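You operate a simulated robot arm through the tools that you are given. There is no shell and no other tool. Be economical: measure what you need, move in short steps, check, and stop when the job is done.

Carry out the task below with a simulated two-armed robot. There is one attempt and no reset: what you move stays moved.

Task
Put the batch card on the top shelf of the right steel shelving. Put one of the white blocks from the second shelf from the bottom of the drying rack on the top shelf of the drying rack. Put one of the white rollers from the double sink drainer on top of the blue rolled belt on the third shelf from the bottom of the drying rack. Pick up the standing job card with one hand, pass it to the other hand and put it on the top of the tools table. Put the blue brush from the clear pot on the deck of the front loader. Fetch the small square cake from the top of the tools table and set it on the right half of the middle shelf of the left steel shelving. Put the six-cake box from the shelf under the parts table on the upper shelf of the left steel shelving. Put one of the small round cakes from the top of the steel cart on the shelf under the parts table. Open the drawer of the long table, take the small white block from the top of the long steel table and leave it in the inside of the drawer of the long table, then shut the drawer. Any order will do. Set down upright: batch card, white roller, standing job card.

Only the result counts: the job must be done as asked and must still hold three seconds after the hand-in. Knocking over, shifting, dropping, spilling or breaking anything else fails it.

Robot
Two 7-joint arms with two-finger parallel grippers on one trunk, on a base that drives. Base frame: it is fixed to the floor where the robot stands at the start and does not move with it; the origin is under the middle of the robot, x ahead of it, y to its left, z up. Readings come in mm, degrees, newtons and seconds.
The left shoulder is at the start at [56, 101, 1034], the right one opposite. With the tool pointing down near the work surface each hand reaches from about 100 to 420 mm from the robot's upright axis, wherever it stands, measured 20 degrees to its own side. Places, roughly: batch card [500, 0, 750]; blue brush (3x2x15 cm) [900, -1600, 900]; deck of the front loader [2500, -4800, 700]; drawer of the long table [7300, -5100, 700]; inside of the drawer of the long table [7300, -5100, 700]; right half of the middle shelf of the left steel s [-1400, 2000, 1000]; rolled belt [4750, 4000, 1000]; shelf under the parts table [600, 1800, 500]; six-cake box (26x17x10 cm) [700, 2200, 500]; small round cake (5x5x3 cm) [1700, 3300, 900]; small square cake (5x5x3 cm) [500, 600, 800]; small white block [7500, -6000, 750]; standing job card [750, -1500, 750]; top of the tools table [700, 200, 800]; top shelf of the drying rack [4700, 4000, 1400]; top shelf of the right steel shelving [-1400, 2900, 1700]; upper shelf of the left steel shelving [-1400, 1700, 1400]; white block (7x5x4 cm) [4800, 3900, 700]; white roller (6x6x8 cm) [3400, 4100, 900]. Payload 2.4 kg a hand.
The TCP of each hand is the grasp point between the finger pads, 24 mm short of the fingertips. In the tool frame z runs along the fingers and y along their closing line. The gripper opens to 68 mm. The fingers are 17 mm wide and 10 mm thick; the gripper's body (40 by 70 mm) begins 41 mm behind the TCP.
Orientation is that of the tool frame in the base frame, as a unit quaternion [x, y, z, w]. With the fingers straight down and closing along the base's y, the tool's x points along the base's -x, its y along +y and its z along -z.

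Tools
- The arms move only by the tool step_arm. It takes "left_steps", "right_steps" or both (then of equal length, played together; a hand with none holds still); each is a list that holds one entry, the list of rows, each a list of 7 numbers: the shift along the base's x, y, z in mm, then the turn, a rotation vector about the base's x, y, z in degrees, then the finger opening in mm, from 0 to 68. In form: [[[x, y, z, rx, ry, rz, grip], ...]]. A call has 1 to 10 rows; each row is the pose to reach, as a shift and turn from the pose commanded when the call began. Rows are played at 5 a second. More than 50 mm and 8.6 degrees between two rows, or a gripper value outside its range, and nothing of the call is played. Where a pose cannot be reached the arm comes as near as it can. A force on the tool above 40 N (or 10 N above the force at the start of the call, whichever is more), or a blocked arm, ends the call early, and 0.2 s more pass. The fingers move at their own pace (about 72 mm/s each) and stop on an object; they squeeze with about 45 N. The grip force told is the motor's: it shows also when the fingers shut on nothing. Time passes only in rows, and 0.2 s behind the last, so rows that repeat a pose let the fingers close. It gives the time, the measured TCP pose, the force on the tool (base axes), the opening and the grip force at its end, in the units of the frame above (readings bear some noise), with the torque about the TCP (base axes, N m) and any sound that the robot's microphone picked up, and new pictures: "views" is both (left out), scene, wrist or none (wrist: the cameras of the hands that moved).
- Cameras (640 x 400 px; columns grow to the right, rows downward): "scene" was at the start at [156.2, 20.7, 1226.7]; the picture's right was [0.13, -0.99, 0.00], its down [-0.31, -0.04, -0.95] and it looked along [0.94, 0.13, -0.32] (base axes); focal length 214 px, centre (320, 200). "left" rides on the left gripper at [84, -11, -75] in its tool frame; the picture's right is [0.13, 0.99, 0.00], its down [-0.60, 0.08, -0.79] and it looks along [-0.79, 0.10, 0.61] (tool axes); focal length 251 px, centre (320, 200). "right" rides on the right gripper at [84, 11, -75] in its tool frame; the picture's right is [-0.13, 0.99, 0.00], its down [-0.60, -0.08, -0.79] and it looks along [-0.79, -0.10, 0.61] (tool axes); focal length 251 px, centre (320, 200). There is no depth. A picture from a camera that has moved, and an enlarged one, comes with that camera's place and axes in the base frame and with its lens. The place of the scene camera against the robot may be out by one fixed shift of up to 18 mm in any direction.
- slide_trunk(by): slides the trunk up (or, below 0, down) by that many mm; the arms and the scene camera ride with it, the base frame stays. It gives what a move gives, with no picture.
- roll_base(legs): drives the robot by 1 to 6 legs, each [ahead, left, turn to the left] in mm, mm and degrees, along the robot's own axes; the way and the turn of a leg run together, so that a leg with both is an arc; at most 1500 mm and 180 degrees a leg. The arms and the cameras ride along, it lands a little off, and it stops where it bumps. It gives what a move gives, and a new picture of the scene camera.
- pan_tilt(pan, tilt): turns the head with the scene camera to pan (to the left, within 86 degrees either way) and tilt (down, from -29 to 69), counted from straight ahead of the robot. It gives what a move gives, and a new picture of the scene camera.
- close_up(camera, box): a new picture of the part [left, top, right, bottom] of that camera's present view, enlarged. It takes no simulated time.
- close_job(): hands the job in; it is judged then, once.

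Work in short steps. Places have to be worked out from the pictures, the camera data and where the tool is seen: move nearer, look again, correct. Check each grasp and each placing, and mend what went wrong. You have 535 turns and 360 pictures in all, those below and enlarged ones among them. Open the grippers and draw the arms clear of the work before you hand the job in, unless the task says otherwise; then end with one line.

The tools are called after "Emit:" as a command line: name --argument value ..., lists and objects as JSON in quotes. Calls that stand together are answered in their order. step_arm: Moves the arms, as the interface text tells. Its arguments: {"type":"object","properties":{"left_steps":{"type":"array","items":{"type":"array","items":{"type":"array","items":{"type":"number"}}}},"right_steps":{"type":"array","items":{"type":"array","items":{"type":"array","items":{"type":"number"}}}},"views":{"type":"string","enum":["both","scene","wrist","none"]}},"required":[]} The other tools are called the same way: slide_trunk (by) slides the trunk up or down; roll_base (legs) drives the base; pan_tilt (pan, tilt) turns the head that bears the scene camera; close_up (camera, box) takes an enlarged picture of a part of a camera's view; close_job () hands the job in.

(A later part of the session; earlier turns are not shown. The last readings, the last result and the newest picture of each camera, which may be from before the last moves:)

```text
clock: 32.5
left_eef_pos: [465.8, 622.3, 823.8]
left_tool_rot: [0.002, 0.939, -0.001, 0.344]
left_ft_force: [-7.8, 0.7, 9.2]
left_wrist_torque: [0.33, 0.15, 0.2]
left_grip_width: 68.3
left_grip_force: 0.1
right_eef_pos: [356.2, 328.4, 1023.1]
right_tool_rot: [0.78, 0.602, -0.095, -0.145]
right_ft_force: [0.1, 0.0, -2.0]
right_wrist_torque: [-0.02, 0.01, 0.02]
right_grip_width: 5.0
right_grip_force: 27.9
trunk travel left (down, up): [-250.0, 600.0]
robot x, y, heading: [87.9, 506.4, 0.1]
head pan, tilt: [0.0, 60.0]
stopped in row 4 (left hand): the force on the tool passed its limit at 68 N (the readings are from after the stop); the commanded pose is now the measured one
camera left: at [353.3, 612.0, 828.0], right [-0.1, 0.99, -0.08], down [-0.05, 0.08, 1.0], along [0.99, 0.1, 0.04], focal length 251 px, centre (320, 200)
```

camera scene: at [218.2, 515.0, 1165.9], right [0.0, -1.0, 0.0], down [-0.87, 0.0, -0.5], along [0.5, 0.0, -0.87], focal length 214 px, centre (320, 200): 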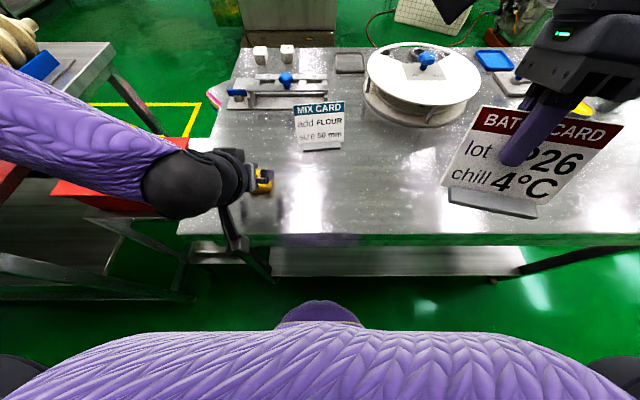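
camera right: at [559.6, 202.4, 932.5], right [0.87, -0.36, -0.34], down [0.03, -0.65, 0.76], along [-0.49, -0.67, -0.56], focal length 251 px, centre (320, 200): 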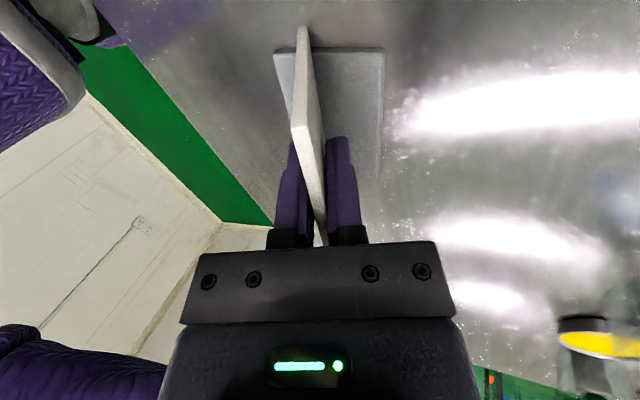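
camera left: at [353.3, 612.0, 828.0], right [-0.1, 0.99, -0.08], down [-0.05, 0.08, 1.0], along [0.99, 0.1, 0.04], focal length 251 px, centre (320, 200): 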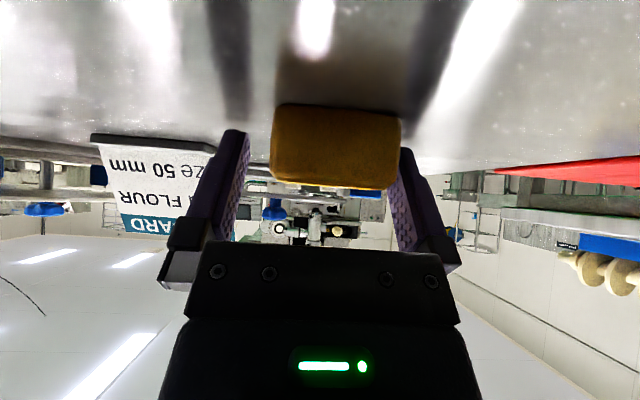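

The +y finger touched the cake's edge (torque sign). I back off, shift +y, and look.

Emit:
step_arm --left_steps '[[[-13, 0, 15, 0, 0, 0, 68], [-19, 7, 23, 0, 0, 0, 68]]]' --views "wrist"

```text
clock: 33.1
left_eef_pos: [447.3, 628.6, 846.1]
left_tool_rot: [0.001, 0.94, 0.0, 0.342]
left_ft_force: [0.5, -0.4, 0.2]
left_wrist_torque: [-0.01, -0.03, -0.03]
left_grip_width: 68.1
left_grip_force: 0.1
right_eef_pos: [358.5, 327.8, 1021.8]
right_tool_rot: [0.78, 0.601, -0.096, -0.146]
right_ft_force: [0.3, 0.6, -1.0]
right_wrist_torque: [0.05, -0.05, 0.01]
right_grip_width: 4.7
right_grip_force: 27.7
trunk travel left (down, up): [-250.0, 600.0]
robot x, y, heading: [87.7, 506.9, 0.2]
head pan, tilt: [0.0, 60.0]
camera left: at [335.2, 619.1, 850.2], right [-0.1, 0.99, -0.08], down [-0.05, 0.08, 1.0], along [0.99, 0.1, 0.04], focal length 251 px, centre (320, 200)
```

left: 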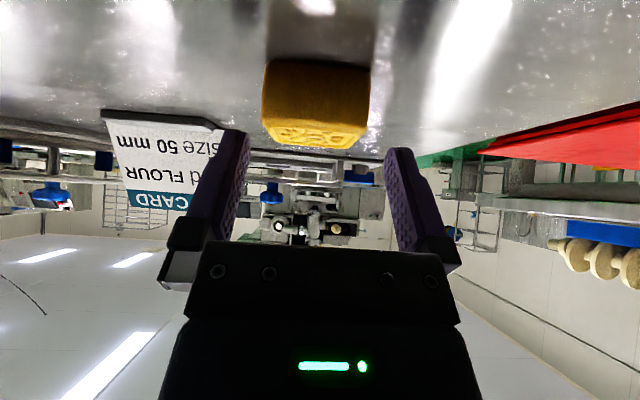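

Now centred on the cake. Advance along the tool axis.

Emit:
step_arm --left_steps '[[[8, 0, -9, 0, 0, 0, 68], [16, 0, -19, 0, 0, 0, 68], [24, 0, -28, 0, 0, 0, 68]]]' --views "wrist"

```text
clock: 33.9
left_eef_pos: [466.8, 628.2, 823.6]
left_tool_rot: [0.001, 0.938, -0.001, 0.347]
left_ft_force: [-32.2, 3.7, 39.7]
left_wrist_torque: [0.9, 0.37, 0.68]
left_grip_width: 68.1
left_grip_force: 0.1
right_eef_pos: [352.0, 329.8, 1024.0]
right_tool_rot: [0.78, 0.602, -0.094, -0.144]
right_ft_force: [0.2, -0.1, -1.6]
right_wrist_torque: [-0.02, -0.02, -0.02]
right_grip_width: 4.4
right_grip_force: 27.6
trunk travel left (down, up): [-250.0, 600.0]
robot x, y, heading: [88.2, 507.8, 0.2]
head pan, tilt: [0.0, 60.0]
stopped in row 3 (left hand): the force on the tool passed its limit at 50 N (the readings are from after the stop); the commanded pose is now the measured one
camera left: at [353.6, 619.0, 827.0], right [-0.09, 0.99, -0.09], down [-0.06, 0.08, 1.0], along [0.99, 0.1, 0.05], focal length 251 px, centre (320, 200)
```

left: 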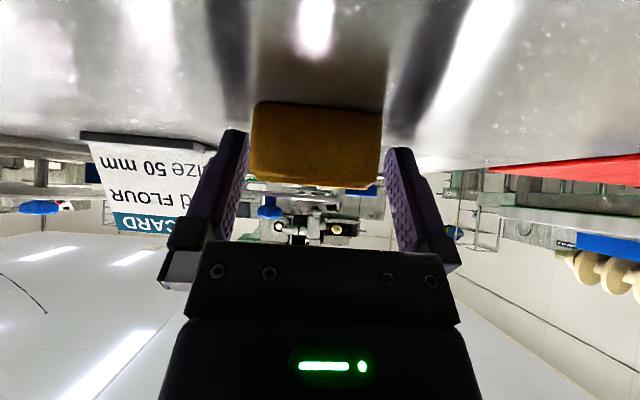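

This is table contact: the top is at z≈800, so the cake spans x≈433–480 and the TCP is already inside. I raise 3 mm and close.

Emit:
step_arm --left_steps '[[[-4, 0, 3, 0, 0, 0, 68], [-6, 0, 3, 0, 0, 0, 55], [-6, 0, 3, 0, 0, 0, 40], [-6, 0, 3, 0, 0, 0, 30], [-6, 0, 3, 0, 0, 0, 30]]]' --views "wrist"

```text
clock: 35.1
left_eef_pos: [465.0, 629.9, 823.4]
left_tool_rot: [0.001, 0.939, 0.0, 0.345]
left_ft_force: [2.5, 10.8, 26.4]
left_wrist_torque: [0.88, -0.22, 0.09]
left_grip_width: 46.5
left_grip_force: 32.2
right_eef_pos: [356.4, 328.8, 1023.3]
right_tool_rot: [0.78, 0.602, -0.095, -0.145]
right_ft_force: [-0.1, 0.1, -1.6]
right_wrist_torque: [-0.03, -0.04, 0.03]
right_grip_width: 4.7
right_grip_force: 28.3
trunk travel left (down, up): [-250.0, 600.0]
robot x, y, heading: [90.4, 505.4, -0.0]
head pan, tilt: [0.0, 60.0]
camera left: at [351.7, 620.2, 827.4], right [-0.1, 0.99, -0.08], down [-0.05, 0.08, 1.0], along [0.99, 0.1, 0.05], focal length 251 px, centre (320, 200)
```

left: 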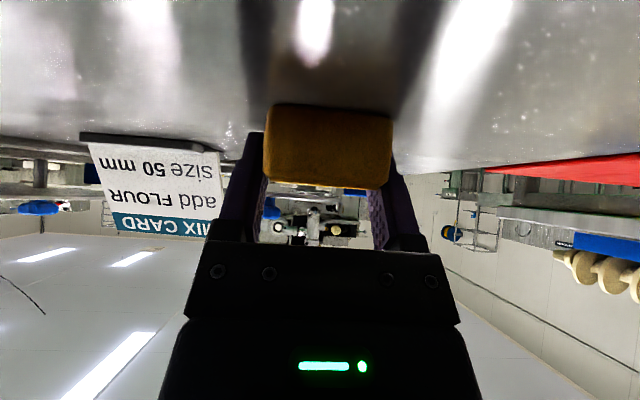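

Cake gripped (46 mm). Lift and check.

Emit:
step_arm --left_steps '[[[0, 0, 20, 0, 0, 0, 30], [0, 0, 60, 0, 0, 0, 30], [0, 0, 100, 0, 0, 0, 30], [0, 0, 130, 0, 0, 0, 30]]]' --views "wrist"

Emit:
pan_tilt --pan 80 --tilt 20

```text
clock: 36.1
left_eef_pos: [464.2, 628.3, 953.4]
left_tool_rot: [0.001, 0.939, -0.001, 0.343]
left_ft_force: [0.1, 0.5, -0.2]
left_wrist_torque: [0.01, 0.01, 0.0]
left_grip_width: 45.9
left_grip_force: 45.1
right_eef_pos: [359.1, 328.7, 1021.4]
right_tool_rot: [0.78, 0.601, -0.095, -0.146]
right_ft_force: [-0.1, -0.2, -1.3]
right_wrist_torque: [0.01, -0.04, 0.01]
right_grip_width: 4.9
right_grip_force: 27.5
trunk travel left (down, up): [-250.0, 600.0]
robot x, y, heading: [87.6, 508.3, 0.1]
head pan, tilt: [0.0, 60.0]
camera left: at [351.1, 618.9, 957.3], right [-0.1, 0.99, -0.09], down [-0.05, 0.08, 1.0], along [0.99, 0.1, 0.04], focal length 251 px, centre (320, 200)
```

left: 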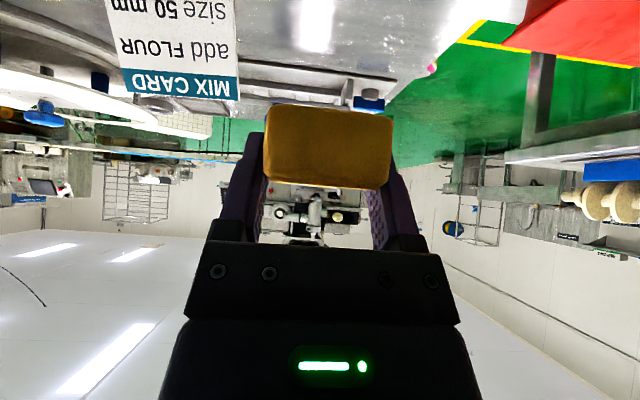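

```text
clock: 37.6
left_eef_pos: [464.5, 629.3, 952.5]
left_tool_rot: [0.001, 0.939, -0.001, 0.344]
left_ft_force: [-0.8, 0.1, -0.3]
left_wrist_torque: [0.01, 0.03, -0.03]
left_grip_width: 46.2
left_grip_force: 45.0
right_eef_pos: [357.6, 329.5, 1021.8]
right_tool_rot: [0.78, 0.601, -0.096, -0.145]
right_ft_force: [0.4, -0.2, -1.1]
right_wrist_torque: [0.01, -0.01, 0.0]
right_grip_width: 4.6
right_grip_force: 28.2
trunk travel left (down, up): [-250.0, 600.0]
robot x, y, heading: [84.9, 508.0, 0.1]
head pan, tilt: [80.0, 20.0]
camera scene: at [167.3, 607.1, 1224.0], right [0.98, -0.17, 0.0], down [-0.06, -0.34, -0.94], along [0.16, 0.93, -0.34], focal length 214 px, centre (320, 200)
```

scene: 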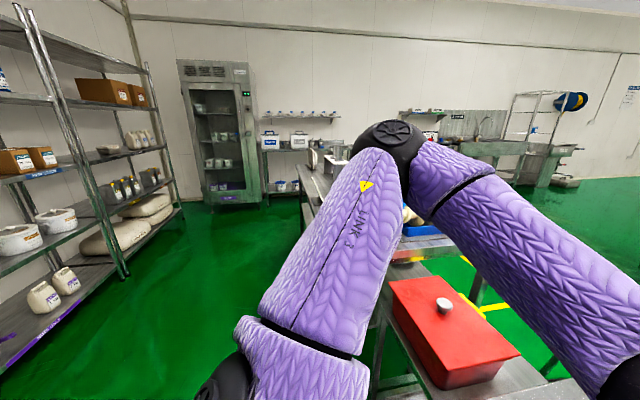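

Both held. I back away from the table and turn 180° to face the shelving.

Emit:
roll_base --legs '[[-450, 0, 0], [0, 0, 179]]'

Emit:
pan_tilt --pan -40 --tilt 10

```text
clock: 47.7
left_eef_pos: [-737.3, 377.6, 952.4]
left_tool_rot: [0.939, 0.009, -0.343, 0.003]
left_ft_force: [0.5, -0.3, 0.0]
left_wrist_torque: [-0.02, 0.0, -0.02]
left_grip_width: 46.0
left_grip_force: 45.3
right_eef_pos: [-638.4, 681.3, 1021.6]
right_tool_rot: [-0.609, 0.774, -0.145, 0.097]
right_ft_force: [-0.7, -0.5, -1.0]
right_wrist_torque: [-0.01, 0.03, -0.02]
right_grip_width: 4.8
right_grip_force: 28.1
trunk travel left (down, up): [-250.0, 600.0]
robot x, y, heading: [-358.3, 506.9, -178.9]
head pan, tilt: [80.0, 20.0]
camera scene: at [-433.5, 422.3, 1224.1], right [-0.99, 0.15, 0.0], down [0.05, 0.34, -0.94], along [-0.14, -0.93, -0.34], focal length 214 px, centre (320, 200)
```

scene: 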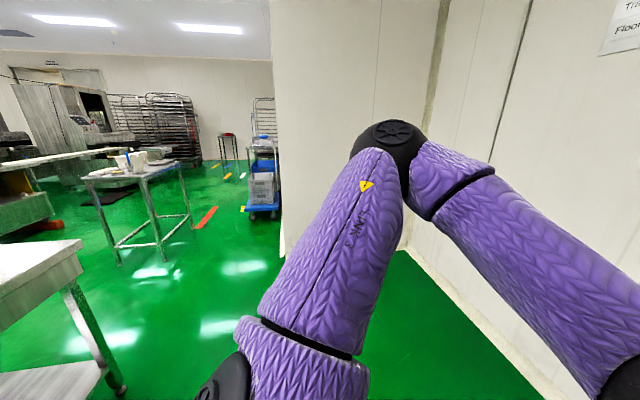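

```text
clock: 49.7
left_eef_pos: [-737.8, 378.2, 952.2]
left_tool_rot: [0.939, 0.009, -0.344, 0.003]
left_ft_force: [-0.3, -0.3, -0.6]
left_wrist_torque: [0.0, 0.03, -0.02]
left_grip_width: 45.9
left_grip_force: 44.9
right_eef_pos: [-639.0, 680.7, 1021.8]
right_tool_rot: [-0.609, 0.774, -0.144, 0.097]
right_ft_force: [0.0, 0.2, -1.5]
right_wrist_torque: [-0.03, -0.01, 0.01]
right_grip_width: 4.8
right_grip_force: 28.2
trunk travel left (down, up): [-250.0, 600.0]
robot x, y, heading: [-359.4, 507.1, -178.5]
head pan, tilt: [-40.0, 10.0]
camera scene: at [-491.8, 572.5, 1240.3], right [0.63, 0.78, 0.0], down [0.14, -0.11, -0.98], along [-0.77, 0.62, -0.17], focal length 214 px, centre (320, 200)
```

scene: 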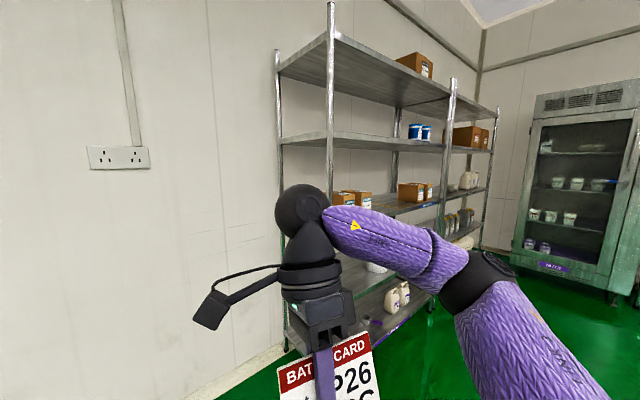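

The left unit's front runs at x≈−1150, y≈1160–2370; shelves near z≈1750, 1350, 1020. I drive along to stand before its right half and look.

Emit:
roll_base --legs '[[0, -800, 0], [0, -820, 0], [200, 0, 0]]'

Emit:
pan_tilt --pan 0 --tilt 20

```text
clock: 59.2
left_eef_pos: [-974.4, 2001.1, 953.2]
left_tool_rot: [0.939, 0.01, -0.344, 0.003]
left_ft_force: [-0.7, -0.8, -0.8]
left_wrist_torque: [0.0, -0.02, -0.02]
left_grip_width: 46.0
left_grip_force: 44.9
right_eef_pos: [-873.7, 2302.0, 1021.7]
right_tool_rot: [-0.61, 0.773, -0.145, 0.097]
right_ft_force: [0.0, -0.2, -2.1]
right_wrist_torque: [0.01, 0.02, 0.02]
right_grip_width: 5.0
right_grip_force: 27.7
trunk travel left (down, up): [-250.0, 600.0]
robot x, y, heading: [-598.8, 2131.4, -178.4]
head pan, tilt: [-40.0, 10.0]
camera scene: at [-727.8, 2195.9, 1240.3], right [0.62, 0.78, 0.0], down [0.14, -0.11, -0.98], along [-0.77, 0.61, -0.17], focal length 214 px, centre (320, 200)
```

scene: 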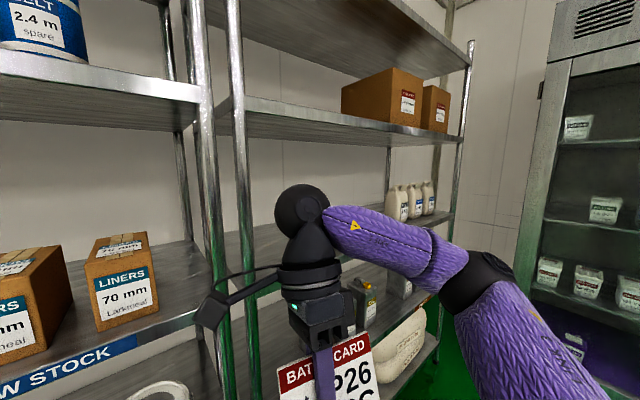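

```text
clock: 60.3
left_eef_pos: [-974.0, 2000.2, 952.5]
left_tool_rot: [0.939, 0.011, -0.343, 0.003]
left_ft_force: [0.7, 0.0, -0.9]
left_wrist_torque: [0.01, 0.0, -0.02]
left_grip_width: 46.0
left_grip_force: 44.4
right_eef_pos: [-873.3, 2303.7, 1021.1]
right_tool_rot: [-0.611, 0.773, -0.145, 0.097]
right_ft_force: [0.5, 0.1, -1.2]
right_wrist_torque: [-0.02, 0.0, 0.01]
right_grip_width: 4.9
right_grip_force: 28.3
trunk travel left (down, up): [-250.0, 600.0]
robot x, y, heading: [-600.9, 2129.5, -178.6]
head pan, tilt: [0.0, 20.0]
camera scene: at [-748.1, 2135.7, 1224.0], right [-0.02, 1.0, 0.0], down [0.34, 0.01, -0.94], along [-0.94, -0.02, -0.34], focal length 214 px, centre (320, 200)
```

scene: 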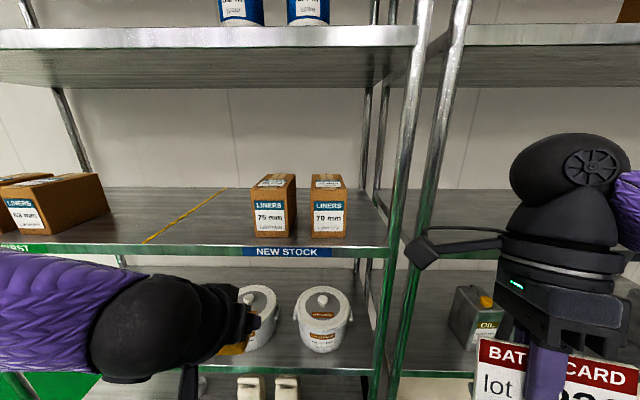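

The shelf's right half begins at the yellow line (y≈1790); free space lies left of the "75 mm" box at y≈1900. I pull the right hand back out of the way and raise the trunk.

Emit:
step_arm --right_steps '[[[25, 10, 10, 0, 0, 0, 0], [50, 20, 20, 0, 0, 0, 0], [75, 30, 30, 0, 0, 0, 0], [90, 40, 40, 0, 0, 0, 0]]]' --views "none"

Emit:
slide_trunk --by 120

Emit:
roll_base --legs '[[0, 95, 0], [120, 0, 0]]'

Emit:
close_up --camera "left" --box '[0, 0, 640, 400]'

```text
clock: 61.3
left_eef_pos: [-972.8, 2000.4, 953.9]
left_tool_rot: [0.939, 0.01, -0.343, 0.003]
left_ft_force: [-0.3, -1.6, -0.5]
left_wrist_torque: [0.0, 0.0, -0.02]
left_grip_width: 45.9
left_grip_force: 44.8
right_eef_pos: [-785.8, 2339.0, 1061.0]
right_tool_rot: [-0.611, 0.772, -0.146, 0.098]
right_ft_force: [0.8, -0.2, -1.6]
right_wrist_torque: [0.01, 0.01, -0.01]
right_grip_width: 4.8
right_grip_force: 28.1
right hand out of reach, approached as far as the arm can: row 4
trunk travel left (down, up): [-250.0, 600.0]
robot x, y, heading: [-598.9, 2129.3, -178.6]
head pan, tilt: [0.0, 20.0]
```

```text
clock: 62.8
left_eef_pos: [-973.3, 1999.6, 1072.9]
left_tool_rot: [0.939, 0.011, -0.343, 0.004]
left_ft_force: [-0.7, -0.9, -0.5]
left_wrist_torque: [0.0, -0.01, -0.01]
left_grip_width: 46.0
left_grip_force: 45.6
right_eef_pos: [-785.9, 2339.7, 1180.2]
right_tool_rot: [-0.611, 0.772, -0.144, 0.098]
right_ft_force: [1.1, 0.7, -1.7]
right_wrist_torque: [0.0, 0.03, -0.01]
right_grip_width: 4.7
right_grip_force: 27.9
trunk travel left (down, up): [-370.0, 480.0]
robot x, y, heading: [-597.6, 2132.8, -178.6]
head pan, tilt: [0.0, 20.0]
```

```text
clock: 64.8
left_eef_pos: [-1094.9, 1904.0, 1072.2]
left_tool_rot: [0.939, 0.009, -0.344, 0.003]
left_ft_force: [-0.2, -0.8, -0.6]
left_wrist_torque: [-0.02, 0.0, 0.02]
left_grip_width: 46.0
left_grip_force: 45.1
right_eef_pos: [-905.4, 2242.5, 1179.5]
right_tool_rot: [-0.608, 0.774, -0.145, 0.098]
right_ft_force: [-0.4, 0.0, -1.5]
right_wrist_torque: [0.04, 0.01, -0.01]
right_grip_width: 4.8
right_grip_force: 27.7
trunk travel left (down, up): [-370.0, 480.0]
robot x, y, heading: [-717.7, 2033.7, -178.8]
head pan, tilt: [0.0, 20.0]
camera scene: at [-844.7, 2038.9, 1345.3], right [-0.02, 1.0, 0.0], down [0.34, 0.01, -0.94], along [-0.94, -0.02, -0.34], focal length 214 px, centre (320, 200)
```

scene: 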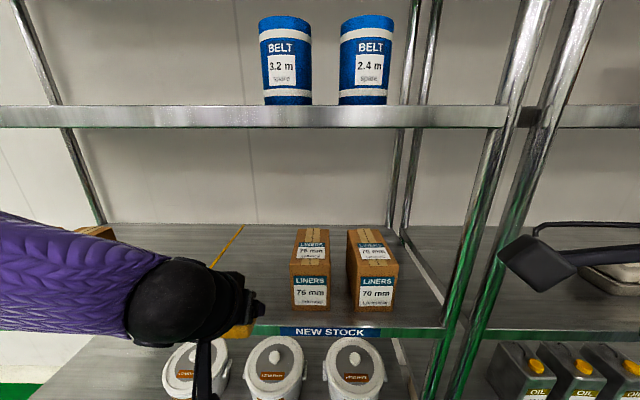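

```text
1.00 times, centred on (320, 200) of left (not enlarged: the box is as wide or as high as the picture)
camera zoom: at [-981.3, 1917.4, 1076.7], right [0.12, -0.99, -0.08], down [0.05, -0.08, 1.0], along [-0.99, -0.12, 0.04], focal length 251 px, centre (320, 200)
```

zoom: 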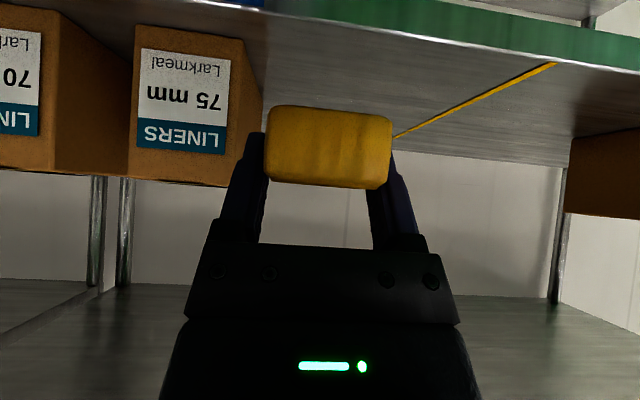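

The shelf is near z≈970–1000, its front near x≈−1130. I drive 110 mm ahead and then lower the cake with force watch.

Emit:
roll_base --legs '[[110, 0, 0]]'

Emit:
step_arm --left_steps '[[[-12, 0, -15, 0, 0, 0, 30], [-25, 0, -30, 0, 0, 0, 30], [-25, 0, -45, 0, 0, 0, 30], [-25, 0, -50, 0, 0, 0, 30]]]' --views "wrist"

```text
clock: 66.0
left_eef_pos: [-1203.8, 1901.3, 1072.9]
left_tool_rot: [0.939, 0.009, -0.344, 0.003]
left_ft_force: [0.0, -0.2, -1.2]
left_wrist_torque: [0.0, 0.03, 0.01]
left_grip_width: 46.3
left_grip_force: 45.3
right_eef_pos: [-1013.4, 2241.5, 1179.7]
right_tool_rot: [-0.609, 0.774, -0.145, 0.097]
right_ft_force: [0.6, -0.3, -1.5]
right_wrist_torque: [-0.02, 0.05, -0.03]
right_grip_width: 4.8
right_grip_force: 28.1
trunk travel left (down, up): [-370.0, 480.0]
robot x, y, heading: [-826.0, 2029.6, -179.0]
head pan, tilt: [0.0, 20.0]
camera scene: at [-955.0, 2036.8, 1345.3], right [-0.02, 1.0, 0.0], down [0.34, 0.01, -0.94], along [-0.94, -0.02, -0.34], focal length 214 px, centre (320, 200)
```

scene: 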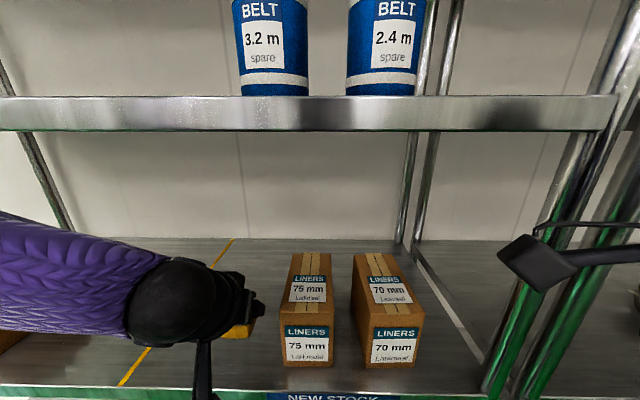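

```text
clock: 67.0
left_eef_pos: [-1228.2, 1902.0, 1022.6]
left_tool_rot: [0.939, 0.008, -0.344, 0.002]
left_ft_force: [0.4, -0.1, -1.1]
left_wrist_torque: [0.01, 0.0, -0.01]
left_grip_width: 46.2
left_grip_force: 44.7
right_eef_pos: [-1013.3, 2241.7, 1180.0]
right_tool_rot: [-0.609, 0.774, -0.144, 0.096]
right_ft_force: [0.9, 0.0, -1.1]
right_wrist_torque: [0.01, 0.0, 0.01]
right_grip_width: 4.8
right_grip_force: 28.1
trunk travel left (down, up): [-370.0, 480.0]
robot x, y, heading: [-827.7, 2029.7, -178.9]
head pan, tilt: [0.0, 20.0]
camera left: at [-1116.0, 1914.1, 1026.2], right [0.11, -0.99, -0.08], down [0.05, -0.08, 1.0], along [-0.99, -0.12, 0.04], focal length 251 px, centre (320, 200)
```

left: 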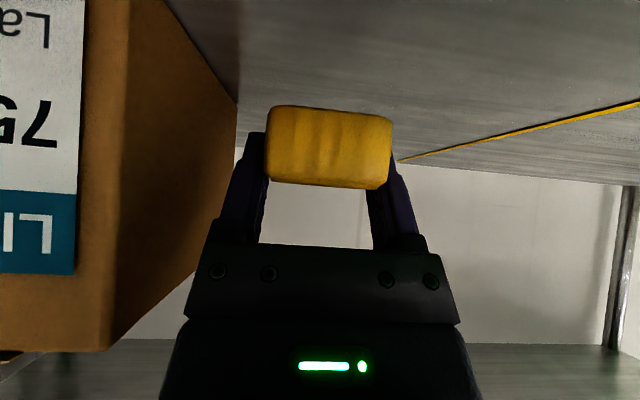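

Clear of the box. I keep lowering in small steps until contact.

Emit:
step_arm --left_steps '[[[0, 0, -6, 0, 0, 0, 30], [0, 0, -10, 0, 0, 0, 30], [0, 0, -14, 0, 0, 0, 30], [0, 0, -18, 0, 0, 0, 30], [0, 0, -22, 0, 0, 0, 30], [0, 0, -26, 0, 0, 0, 30], [0, 0, -30, 0, 0, 0, 30], [0, 0, -34, 0, 0, 0, 30]]]' --views "wrist"

```text
clock: 68.8
left_eef_pos: [-1228.0, 1901.7, 989.5]
left_tool_rot: [0.939, 0.008, -0.343, 0.002]
left_ft_force: [-0.8, 0.9, -0.5]
left_wrist_torque: [-0.03, 0.03, 0.02]
left_grip_width: 46.3
left_grip_force: 44.5
right_eef_pos: [-1014.3, 2241.9, 1178.7]
right_tool_rot: [-0.608, 0.774, -0.145, 0.096]
right_ft_force: [0.1, -0.2, -1.6]
right_wrist_torque: [0.0, 0.01, 0.01]
right_grip_width: 5.0
right_grip_force: 28.1
trunk travel left (down, up): [-370.0, 480.0]
robot x, y, heading: [-828.4, 2032.0, -178.9]
head pan, tilt: [0.0, 20.0]
camera left: at [-1115.6, 1914.7, 992.8], right [0.12, -0.99, -0.08], down [0.05, -0.08, 1.0], along [-0.99, -0.12, 0.04], focal length 251 px, centre (320, 200)
```

left: 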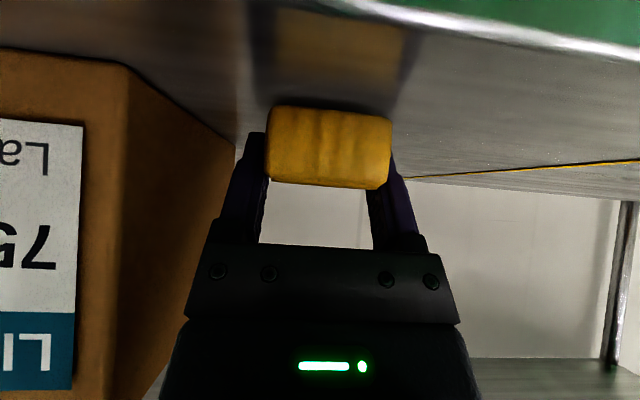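

A small gap remains per the reflection. Continue in 2 mm steps.

Emit:
step_arm --left_steps '[[[0, 0, -2, 0, 0, 0, 30], [0, 0, -4, 0, 0, 0, 30], [0, 0, -6, 0, 0, 0, 30], [0, 0, -8, 0, 0, 0, 30], [0, 0, -10, 0, 0, 0, 30], [0, 0, -12, 0, 0, 0, 30]]]' --views "wrist"

```text
clock: 70.0
left_eef_pos: [-1227.6, 1902.4, 983.0]
left_tool_rot: [0.936, 0.008, -0.351, 0.003]
left_ft_force: [5.9, -3.1, 20.8]
left_wrist_torque: [-0.04, -0.72, -0.08]
left_grip_width: 46.1
left_grip_force: 44.8
right_eef_pos: [-1011.2, 2239.7, 1180.6]
right_tool_rot: [-0.61, 0.773, -0.144, 0.096]
right_ft_force: [0.2, -0.1, -0.9]
right_wrist_torque: [-0.01, 0.02, 0.02]
right_grip_width: 4.4
right_grip_force: 28.0
trunk travel left (down, up): [-370.0, 480.0]
robot x, y, heading: [-827.1, 2030.0, -178.9]
head pan, tilt: [0.0, 20.0]
stopped in row 5 (left hand): the force on the tool passed its limit at 44 N (the readings are from after the stop); the commanded pose is now the measured one
camera left: at [-1116.5, 1915.7, 986.3], right [0.11, -0.99, -0.09], down [0.07, -0.08, 0.99], along [-0.99, -0.12, 0.06], focal length 251 px, centre (320, 200)
```

left: 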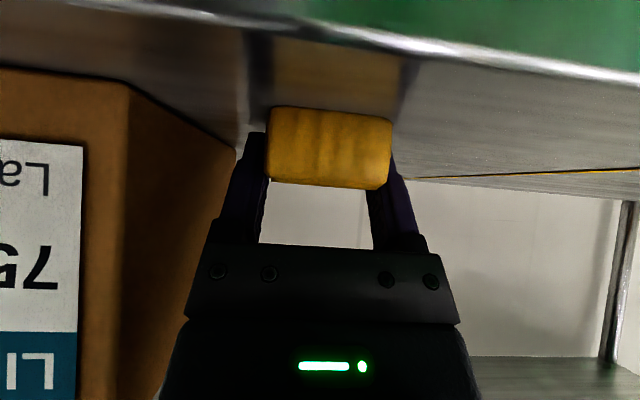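

Contact: shelf ≈ z 960. Ease 1 mm, open, and withdraw along the tool axis.

Emit:
step_arm --left_steps '[[[0, 0, 1, 0, 0, 0, 46], [0, 0, 1, 0, 0, 0, 60], [0, 0, 1, 0, 0, 0, 68], [0, 0, 2, 0, 0, 0, 68], [15, 0, 14, 0, 0, 0, 68], [45, 0, 40, 0, 0, 0, 68], [70, 0, 65, 0, 0, 0, 68]]]' --views "wrist"

```text
clock: 71.6
left_eef_pos: [-1160.6, 1904.5, 1046.6]
left_tool_rot: [0.938, 0.009, -0.348, 0.003]
left_ft_force: [-0.1, -1.1, -0.9]
left_wrist_torque: [-0.01, -0.01, 0.0]
left_grip_width: 68.2
left_grip_force: 0.1
right_eef_pos: [-1013.5, 2238.6, 1180.3]
right_tool_rot: [-0.608, 0.774, -0.145, 0.096]
right_ft_force: [0.5, -0.8, -1.4]
right_wrist_torque: [-0.02, 0.05, 0.01]
right_grip_width: 4.7
right_grip_force: 27.7
trunk travel left (down, up): [-370.0, 480.0]
robot x, y, heading: [-827.7, 2033.6, -178.7]
head pan, tilt: [0.0, 20.0]
camera left: at [-1049.0, 1918.0, 1050.8], right [0.11, -0.99, -0.08], down [0.06, -0.08, 1.0], along [-0.99, -0.12, 0.05], focal length 251 px, centre (320, 200)
```

left: 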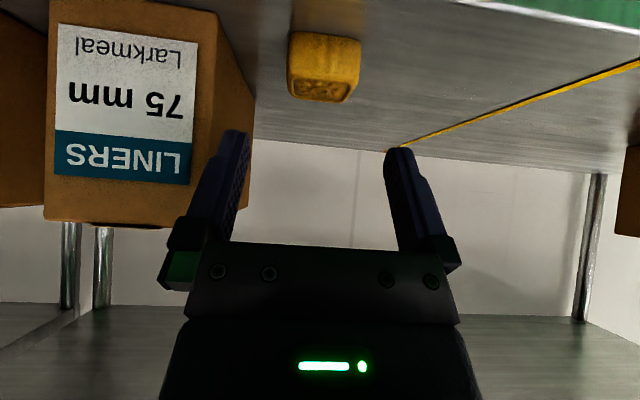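

The cake sits on the right half. Now the card: back away, raise the trunk fully, and move in front of the right unit.

Emit:
roll_base --legs '[[-300, 0, 0], [0, -760, 0]]'

Emit:
slide_trunk --by 480

Emit:
pan_tilt --pan 0 --tilt 25

```text
clock: 77.3
left_eef_pos: [-884.1, 2672.7, 1047.6]
left_tool_rot: [0.937, 0.01, -0.348, 0.004]
left_ft_force: [0.1, 0.0, 0.0]
left_wrist_torque: [-0.01, -0.03, -0.02]
left_grip_width: 68.3
left_grip_force: 0.1
right_eef_pos: [-737.9, 3009.3, 1179.6]
right_tool_rot: [-0.611, 0.773, -0.145, 0.096]
right_ft_force: [-0.3, -0.1, -1.5]
right_wrist_torque: [-0.05, 0.0, -0.01]
right_grip_width: 4.7
right_grip_force: 28.3
trunk travel left (down, up): [-370.0, 480.0]
robot x, y, heading: [-550.3, 2799.7, -178.6]
head pan, tilt: [0.0, 20.0]
camera scene: at [-676.4, 2805.6, 1345.4], right [-0.02, 1.0, 0.0], down [0.34, 0.01, -0.94], along [-0.94, -0.02, -0.34], focal length 214 px, centre (320, 200)
```

scene: 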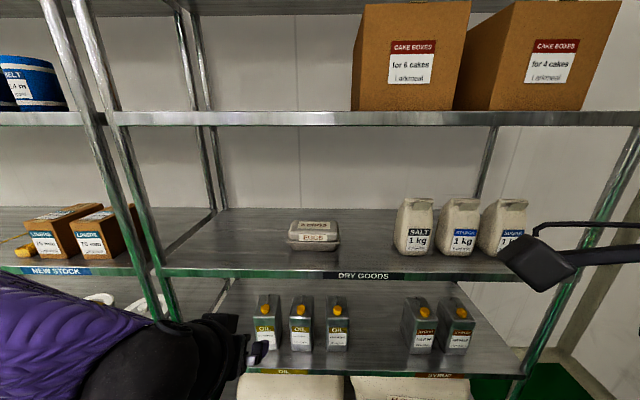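

```text
refused: 480 is not a number from -400 to 400
```

```text
clock: 78.0
left_eef_pos: [-883.9, 2672.2, 1047.1]
left_tool_rot: [0.938, 0.011, -0.348, 0.003]
left_ft_force: [0.5, 0.3, 0.0]
left_wrist_torque: [0.0, -0.03, 0.01]
left_grip_width: 68.2
left_grip_force: 0.1
right_eef_pos: [-736.0, 3008.5, 1179.3]
right_tool_rot: [-0.611, 0.772, -0.144, 0.098]
right_ft_force: [0.2, -0.6, -1.3]
right_wrist_torque: [-0.01, 0.04, 0.01]
right_grip_width: 4.6
right_grip_force: 27.5
trunk travel left (down, up): [-370.0, 480.0]
robot x, y, heading: [-554.5, 2805.4, -178.7]
head pan, tilt: [0.0, 25.0]
camera scene: at [-675.4, 2805.4, 1337.4], right [-0.02, 1.0, 0.0], down [0.42, 0.01, -0.91], along [-0.91, -0.02, -0.42], focal length 214 px, centre (320, 200)
```

scene: 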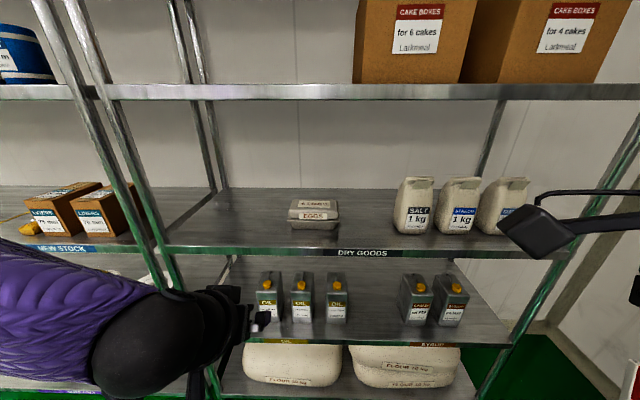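

Emit:
slide_trunk --by 400

Emit:
slide_trunk --by 80

Emit:
pan_tilt --pan 0 --tilt 15

```text
clock: 81.8
left_eef_pos: [-884.4, 2672.9, 1447.7]
left_tool_rot: [0.938, 0.01, -0.348, 0.003]
left_ft_force: [-0.3, -0.9, 0.0]
left_wrist_torque: [0.04, -0.01, 0.03]
left_grip_width: 68.2
left_grip_force: 0.1
right_eef_pos: [-736.8, 3008.7, 1579.6]
right_tool_rot: [-0.611, 0.772, -0.145, 0.097]
right_ft_force: [-0.6, -0.1, -1.9]
right_wrist_torque: [-0.01, 0.07, -0.02]
right_grip_width: 4.6
right_grip_force: 28.1
trunk travel left (down, up): [-770.0, 80.0]
robot x, y, heading: [-553.7, 2801.8, -178.6]
head pan, tilt: [0.0, 25.0]
```

```text
clock: 83.0
left_eef_pos: [-883.7, 2672.4, 1526.6]
left_tool_rot: [0.937, 0.01, -0.348, 0.003]
left_ft_force: [-0.3, 0.3, 0.2]
left_wrist_torque: [0.03, -0.02, -0.02]
left_grip_width: 67.8
left_grip_force: 0.0
right_eef_pos: [-736.8, 3008.2, 1660.0]
right_tool_rot: [-0.611, 0.773, -0.144, 0.097]
right_ft_force: [-0.8, -0.5, -2.2]
right_wrist_torque: [-0.02, 0.06, 0.01]
right_grip_width: 4.8
right_grip_force: 27.7
trunk travel left (down, up): [-850.0, 0.0]
robot x, y, heading: [-552.5, 2803.6, -178.3]
head pan, tilt: [0.0, 25.0]
```

```text
clock: 83.7
left_eef_pos: [-884.1, 2673.3, 1526.7]
left_tool_rot: [0.937, 0.01, -0.348, 0.003]
left_ft_force: [1.4, 0.5, -0.4]
left_wrist_torque: [0.02, 0.0, 0.0]
left_grip_width: 68.1
left_grip_force: 0.0
right_eef_pos: [-737.0, 3008.9, 1659.6]
right_tool_rot: [-0.611, 0.772, -0.145, 0.097]
right_ft_force: [0.1, 1.2, -1.6]
right_wrist_torque: [-0.03, 0.03, 0.0]
right_grip_width: 4.5
right_grip_force: 27.5
trunk travel left (down, up): [-850.0, 0.0]
robot x, y, heading: [-549.2, 2799.9, -178.6]
head pan, tilt: [0.0, 15.0]
camera scene: at [-650.8, 2806.0, 1834.2], right [-0.02, 1.0, 0.0], down [0.26, 0.01, -0.97], along [-0.97, -0.02, -0.26], focal length 214 px, centre (320, 200)
```

scene: 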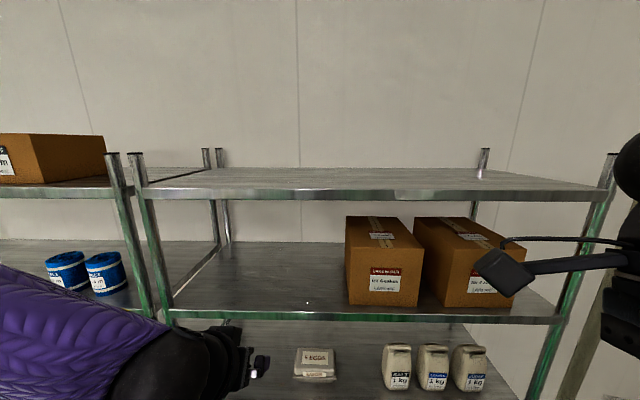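

The top shelf of the right unit is empty, at z≈1728. I raise the right hand to test its reach at z≈1815.

Emit:
step_arm --right_steps '[[[-20, -10, 30, 0, 0, 0, 0], [-40, -20, 65, 0, 0, 0, 0], [-60, -30, 100, 0, 0, 0, 0], [-80, -40, 130, 0, 0, 0, 0], [-110, -58, 155, 0, 0, 0, 0]]]' --views "scene"

```text
clock: 84.9
left_eef_pos: [-883.4, 2672.2, 1528.4]
left_tool_rot: [0.937, 0.01, -0.348, 0.003]
left_ft_force: [0.2, -0.1, 0.1]
left_wrist_torque: [0.01, 0.0, -0.01]
left_grip_width: 68.0
left_grip_force: 0.0
right_eef_pos: [-817.2, 2944.0, 1751.6]
right_tool_rot: [-0.611, 0.773, -0.145, 0.097]
right_ft_force: [0.9, 0.9, -1.7]
right_wrist_torque: [-0.03, 0.04, -0.03]
right_grip_width: 4.8
right_grip_force: 28.3
right hand out of reach, approached as far as the arm can: row 3, 4, 5
trunk travel left (down, up): [-850.0, 0.0]
robot x, y, heading: [-554.6, 2802.2, -178.7]
head pan, tilt: [0.0, 15.0]
camera scene: at [-651.0, 2804.9, 1834.2], right [-0.02, 1.0, 0.0], down [0.26, 0.01, -0.97], along [-0.97, -0.02, -0.26], focal length 214 px, centre (320, 200)
```

scene: 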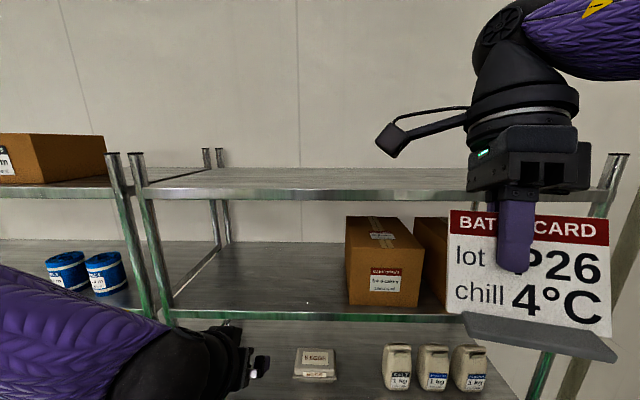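

Tool-down reach ends at z≈1751, too low for this shelf, so the card must be regripped from its side edge with a level hand. I go back to the tools table to re-grip; lower the trunk first.

Emit:
slide_trunk --by -400

Emit:
slide_trunk --by -200

Emit:
roll_base --legs '[[0, 1300, 0], [0, 1200, 0], [0, 0, 178.5]]'

```text
clock: 88.7
left_eef_pos: [-883.3, 2671.7, 1127.7]
left_tool_rot: [0.938, 0.011, -0.347, 0.003]
left_ft_force: [0.4, -0.4, 0.1]
left_wrist_torque: [0.02, -0.01, 0.0]
left_grip_width: 68.0
left_grip_force: 0.1
right_eef_pos: [-816.7, 2943.9, 1349.0]
right_tool_rot: [-0.611, 0.772, -0.145, 0.098]
right_ft_force: [0.6, 0.3, -2.0]
right_wrist_torque: [-0.02, 0.03, 0.0]
right_grip_width: 4.6
right_grip_force: 27.9
trunk travel left (down, up): [-450.0, 400.0]
robot x, y, heading: [-550.3, 2802.1, -178.7]
head pan, tilt: [0.0, 15.0]
```

```text
clock: 90.9
left_eef_pos: [-891.1, 2672.2, 906.2]
left_tool_rot: [0.949, 0.01, -0.315, 0.003]
left_ft_force: [-0.3, 0.8, -0.2]
left_wrist_torque: [0.0, 0.03, -0.02]
left_grip_width: 68.0
left_grip_force: 0.0
right_eef_pos: [-822.8, 2944.4, 1144.2]
right_tool_rot: [-0.609, 0.772, -0.151, 0.104]
right_ft_force: [-0.2, -0.2, -1.6]
right_wrist_torque: [0.01, 0.03, 0.0]
right_grip_width: 5.1
right_grip_force: 28.0
trunk travel left (down, up): [-250.0, 600.0]
robot x, y, heading: [-553.0, 2795.7, -178.6]
head pan, tilt: [0.0, 15.0]
```

```text
clock: 110.4
left_eef_pos: [-148.6, 397.8, 904.8]
left_tool_rot: [0.023, 0.949, -0.008, 0.316]
left_ft_force: [0.7, -0.7, 0.0]
left_wrist_torque: [-0.02, 0.01, 0.02]
left_grip_width: 68.1
left_grip_force: 0.0
right_eef_pos: [-237.3, 132.5, 1143.6]
right_tool_rot: [0.793, 0.581, -0.099, -0.155]
right_ft_force: [0.3, -0.9, -1.2]
right_wrist_torque: [-0.03, 0.0, -0.03]
right_grip_width: 4.8
right_grip_force: 28.1
trunk travel left (down, up): [-250.0, 600.0]
robot x, y, heading: [-498.3, 295.2, -2.7]
head pan, tilt: [0.0, 15.0]
camera scene: at [-341.1, 295.3, 1231.7], right [-0.05, -1.0, 0.0], down [-0.26, 0.01, -0.97], along [0.96, -0.04, -0.26], focal length 214 px, centre (320, 200)
```

scene: 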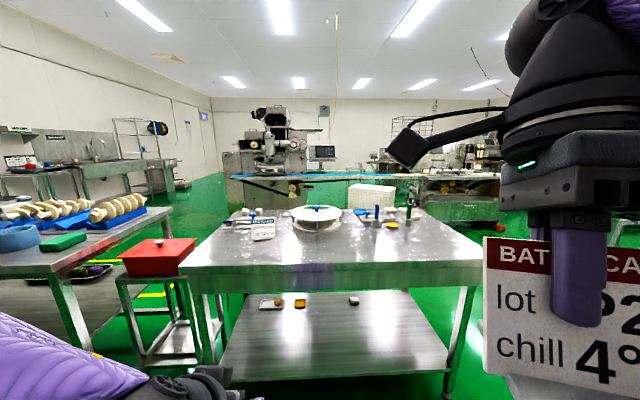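

I straighten the heading, drive up to the table, and turn the right hand so the card stands edge-on to the robot.

Emit:
roll_base --legs '[[0, 0, 2.7], [600, 0, 0]]'

Emit:
step_arm --right_steps '[[[0, 0, -10, 0, 0, 8.4, 0], [0, 0, -20, 0, 0, 16.8, 0], [0, 0, -30, 0, 0, 25.2, 0], [0, 0, -40, 0, 0, 33.6, 0], [0, 0, -50, 0, 0, 42, 0], [0, 0, -60, 0, 0, 50.4, 0], [0, 0, -70, 0, 0, 58.8, 0], [0, 0, -80, 0, 0, 67.2, 0]]]' --views "none"

Emit:
step_arm --right_steps '[[[10, 0, 0, 0, 0, 7.5, 0], [20, 0, 0, 0, 0, 15, 0], [30, 0, 0, 0, 0, 22.5, 0], [40, 0, 0, 0, 0, 30, 0], [50, 0, 0, 0, 0, 37.4, 0]]]'

```text
clock: 114.2
left_eef_pos: [451.4, 414.7, 905.5]
left_tool_rot: [0.001, 0.949, -0.001, 0.316]
left_ft_force: [0.7, 0.2, 0.2]
left_wrist_torque: [-0.01, -0.02, 0.01]
left_grip_width: 68.0
left_grip_force: 0.1
right_eef_pos: [376.9, 145.8, 1143.9]
right_tool_rot: [0.779, 0.6, -0.102, -0.152]
right_ft_force: [0.6, 0.4, -1.9]
right_wrist_torque: [0.02, -0.01, 0.01]
right_grip_width: 4.8
right_grip_force: 28.3
trunk travel left (down, up): [-250.0, 600.0]
robot x, y, heading: [106.6, 295.9, 0.0]
head pan, tilt: [0.0, 15.0]
camera scene: at [264.3, 303.8, 1231.6], right [0.0, -1.0, 0.0], down [-0.26, 0.0, -0.97], along [0.97, 0.0, -0.26], focal length 214 px, centre (320, 200)
```

scene: 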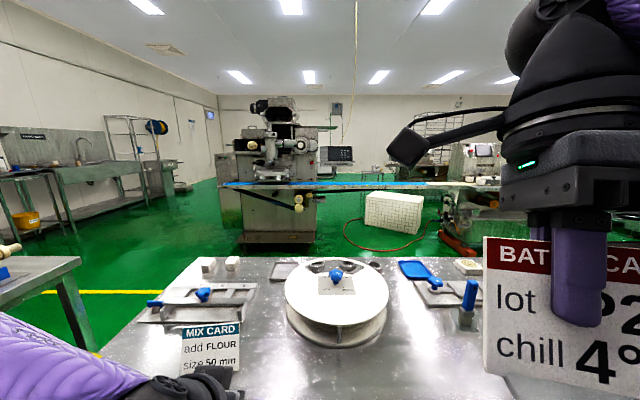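

```text
clock: 116.0
left_eef_pos: [449.8, 415.5, 905.1]
left_tool_rot: [-0.001, 0.949, 0.0, 0.316]
left_ft_force: [0.4, -0.2, -0.4]
left_wrist_torque: [0.02, 0.01, 0.0]
left_grip_width: 68.1
left_grip_force: 0.0
right_eef_pos: [375.0, 145.9, 1063.0]
right_tool_rot: [0.315, 0.931, -0.169, -0.07]
right_ft_force: [0.1, 0.0, -1.4]
right_wrist_torque: [0.01, 0.02, 0.0]
right_grip_width: 4.5
right_grip_force: 27.3
trunk travel left (down, up): [-250.0, 600.0]
robot x, y, heading: [105.6, 293.9, 0.1]
head pan, tilt: [0.0, 15.0]
```

```text
clock: 117.2
left_eef_pos: [449.4, 415.9, 904.8]
left_tool_rot: [0.0, 0.949, 0.0, 0.316]
left_ft_force: [-0.1, 0.1, -0.2]
left_wrist_torque: [0.01, 0.03, 0.01]
left_grip_width: 67.9
left_grip_force: 0.2
right_eef_pos: [425.7, 145.6, 1062.8]
right_tool_rot: [0.0, 0.983, -0.183, -0.011]
right_ft_force: [0.5, 0.8, -2.0]
right_wrist_torque: [0.01, 0.04, 0.0]
right_grip_width: 4.7
right_grip_force: 27.6
trunk travel left (down, up): [-250.0, 600.0]
robot x, y, heading: [105.2, 295.2, -0.1]
head pan, tilt: [0.0, 15.0]
camera scene: at [264.2, 303.8, 1231.7], right [0.0, -1.0, 0.0], down [-0.26, 0.0, -0.97], along [0.97, 0.0, -0.26], focal length 214 px, centre (320, 200)
camera right: at [342.9, 184.2, 1131.9], right [0.12, 0.93, -0.36], down [0.62, 0.21, 0.75], along [0.77, -0.32, -0.55], focal length 251 px, centre (320, 200)
```

scene: 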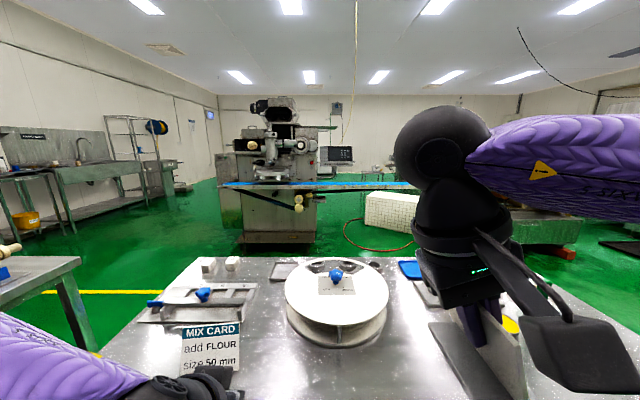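
right: 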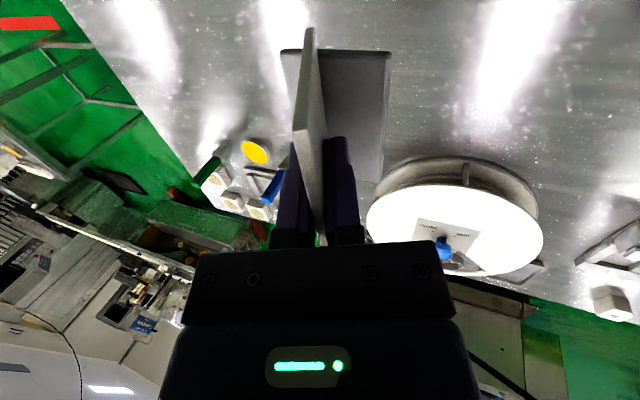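

I lower the card to the table (target TCP z≈862).

Emit:
step_arm --right_steps '[[[10, 0, -45, 0, 0, 0, 0], [20, 0, -90, 0, 0, 0, 0], [20, 0, -135, 0, 0, 0, 0], [20, 0, -170, 0, 0, 0, 0], [20, 0, -190, 0, 0, 0, 0], [20, 0, -194, 0, 0, 0, 0], [20, 0, -197, 0, 0, 0, 0], [20, 0, -200, 0, 0, 0, 0]]]' --views "wrist"

```text
clock: 119.0
left_eef_pos: [450.3, 415.8, 905.9]
left_tool_rot: [-0.001, 0.949, -0.001, 0.316]
left_ft_force: [-0.1, -0.9, -0.3]
left_wrist_torque: [0.01, 0.0, 0.0]
left_grip_width: 68.3
left_grip_force: 0.0
right_eef_pos: [447.3, 146.0, 864.6]
right_tool_rot: [0.001, 0.983, -0.183, -0.01]
right_ft_force: [4.5, 2.0, 12.9]
right_wrist_torque: [-0.52, 0.26, 0.08]
right_grip_width: 4.6
right_grip_force: 28.3
trunk travel left (down, up): [-250.0, 600.0]
robot x, y, heading: [109.1, 293.3, 0.4]
head pan, tilt: [0.0, 15.0]
camera right: at [363.4, 184.7, 931.8], right [0.13, 0.92, -0.36], down [0.62, 0.21, 0.76], along [0.77, -0.32, -0.55], focal length 251 px, centre (320, 200)
```

right: 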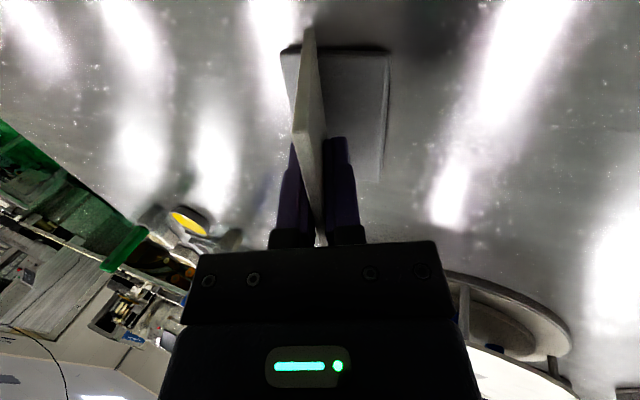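

Contact. I open and withdraw along the tool axis.

Emit:
step_arm --right_steps '[[[0, 0, 0, 0, 0, 0, 20], [0, 0, 0, 0, 0, 0, 50], [0, 0, 0, 0, 0, 0, 68], [0, 8, 20, 0, 0, 0, 68], [0, 22, 56, 0, 0, 0, 68], [0, 36, 93, 0, 0, 0, 68], [-10, 50, 130, 0, 0, 0, 68]]]' --views "wrist"

Emit:
pan_tilt --pan 0 --tilt 50

```text
clock: 120.6
left_eef_pos: [450.6, 415.5, 905.9]
left_tool_rot: [0.0, 0.949, -0.001, 0.315]
left_ft_force: [0.0, -0.1, 0.9]
left_wrist_torque: [0.01, 0.02, 0.0]
left_grip_width: 68.1
left_grip_force: 0.3
right_eef_pos: [436.1, 196.5, 995.7]
right_tool_rot: [0.0, 0.983, -0.183, -0.012]
right_ft_force: [0.4, -0.4, 0.6]
right_wrist_torque: [-0.02, -0.01, -0.02]
right_grip_width: 68.1
right_grip_force: 0.0
trunk travel left (down, up): [-250.0, 600.0]
robot x, y, heading: [106.0, 295.1, 0.2]
head pan, tilt: [0.0, 15.0]
camera right: at [353.7, 233.9, 1063.0], right [0.13, 0.92, -0.36], down [0.62, 0.21, 0.75], along [0.77, -0.32, -0.55], focal length 251 px, centre (320, 200)
```

right: 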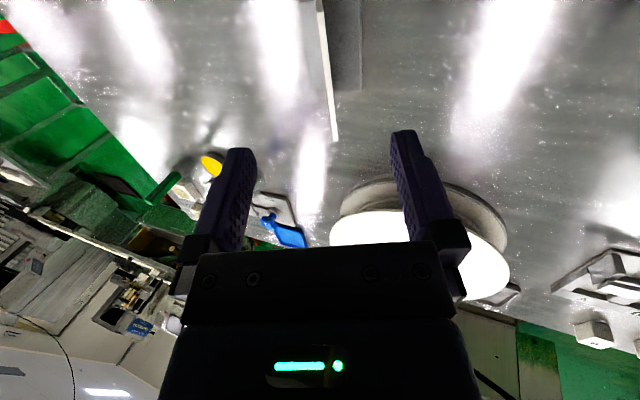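

```text
clock: 121.6
left_eef_pos: [451.4, 415.6, 906.5]
left_tool_rot: [0.001, 0.949, -0.002, 0.316]
left_ft_force: [0.1, 0.6, 0.1]
left_wrist_torque: [0.0, 0.0, 0.03]
left_grip_width: 68.0
left_grip_force: 0.1
right_eef_pos: [436.1, 195.1, 993.1]
right_tool_rot: [0.0, 0.983, -0.182, -0.012]
right_ft_force: [-0.1, 0.2, 0.5]
right_wrist_torque: [-0.03, 0.01, 0.02]
right_grip_width: 67.9
right_grip_force: 0.1
trunk travel left (down, up): [-250.0, 600.0]
robot x, y, heading: [105.8, 295.3, -0.1]
head pan, tilt: [0.0, 50.0]
camera scene: at [247.8, 303.8, 1178.0], right [0.0, -1.0, 0.0], down [-0.77, 0.0, -0.64], along [0.64, 0.0, -0.77], focal length 214 px, centre (320, 200)
```

scene: 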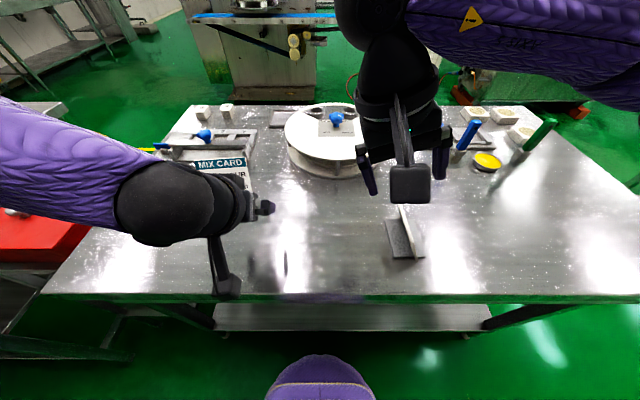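

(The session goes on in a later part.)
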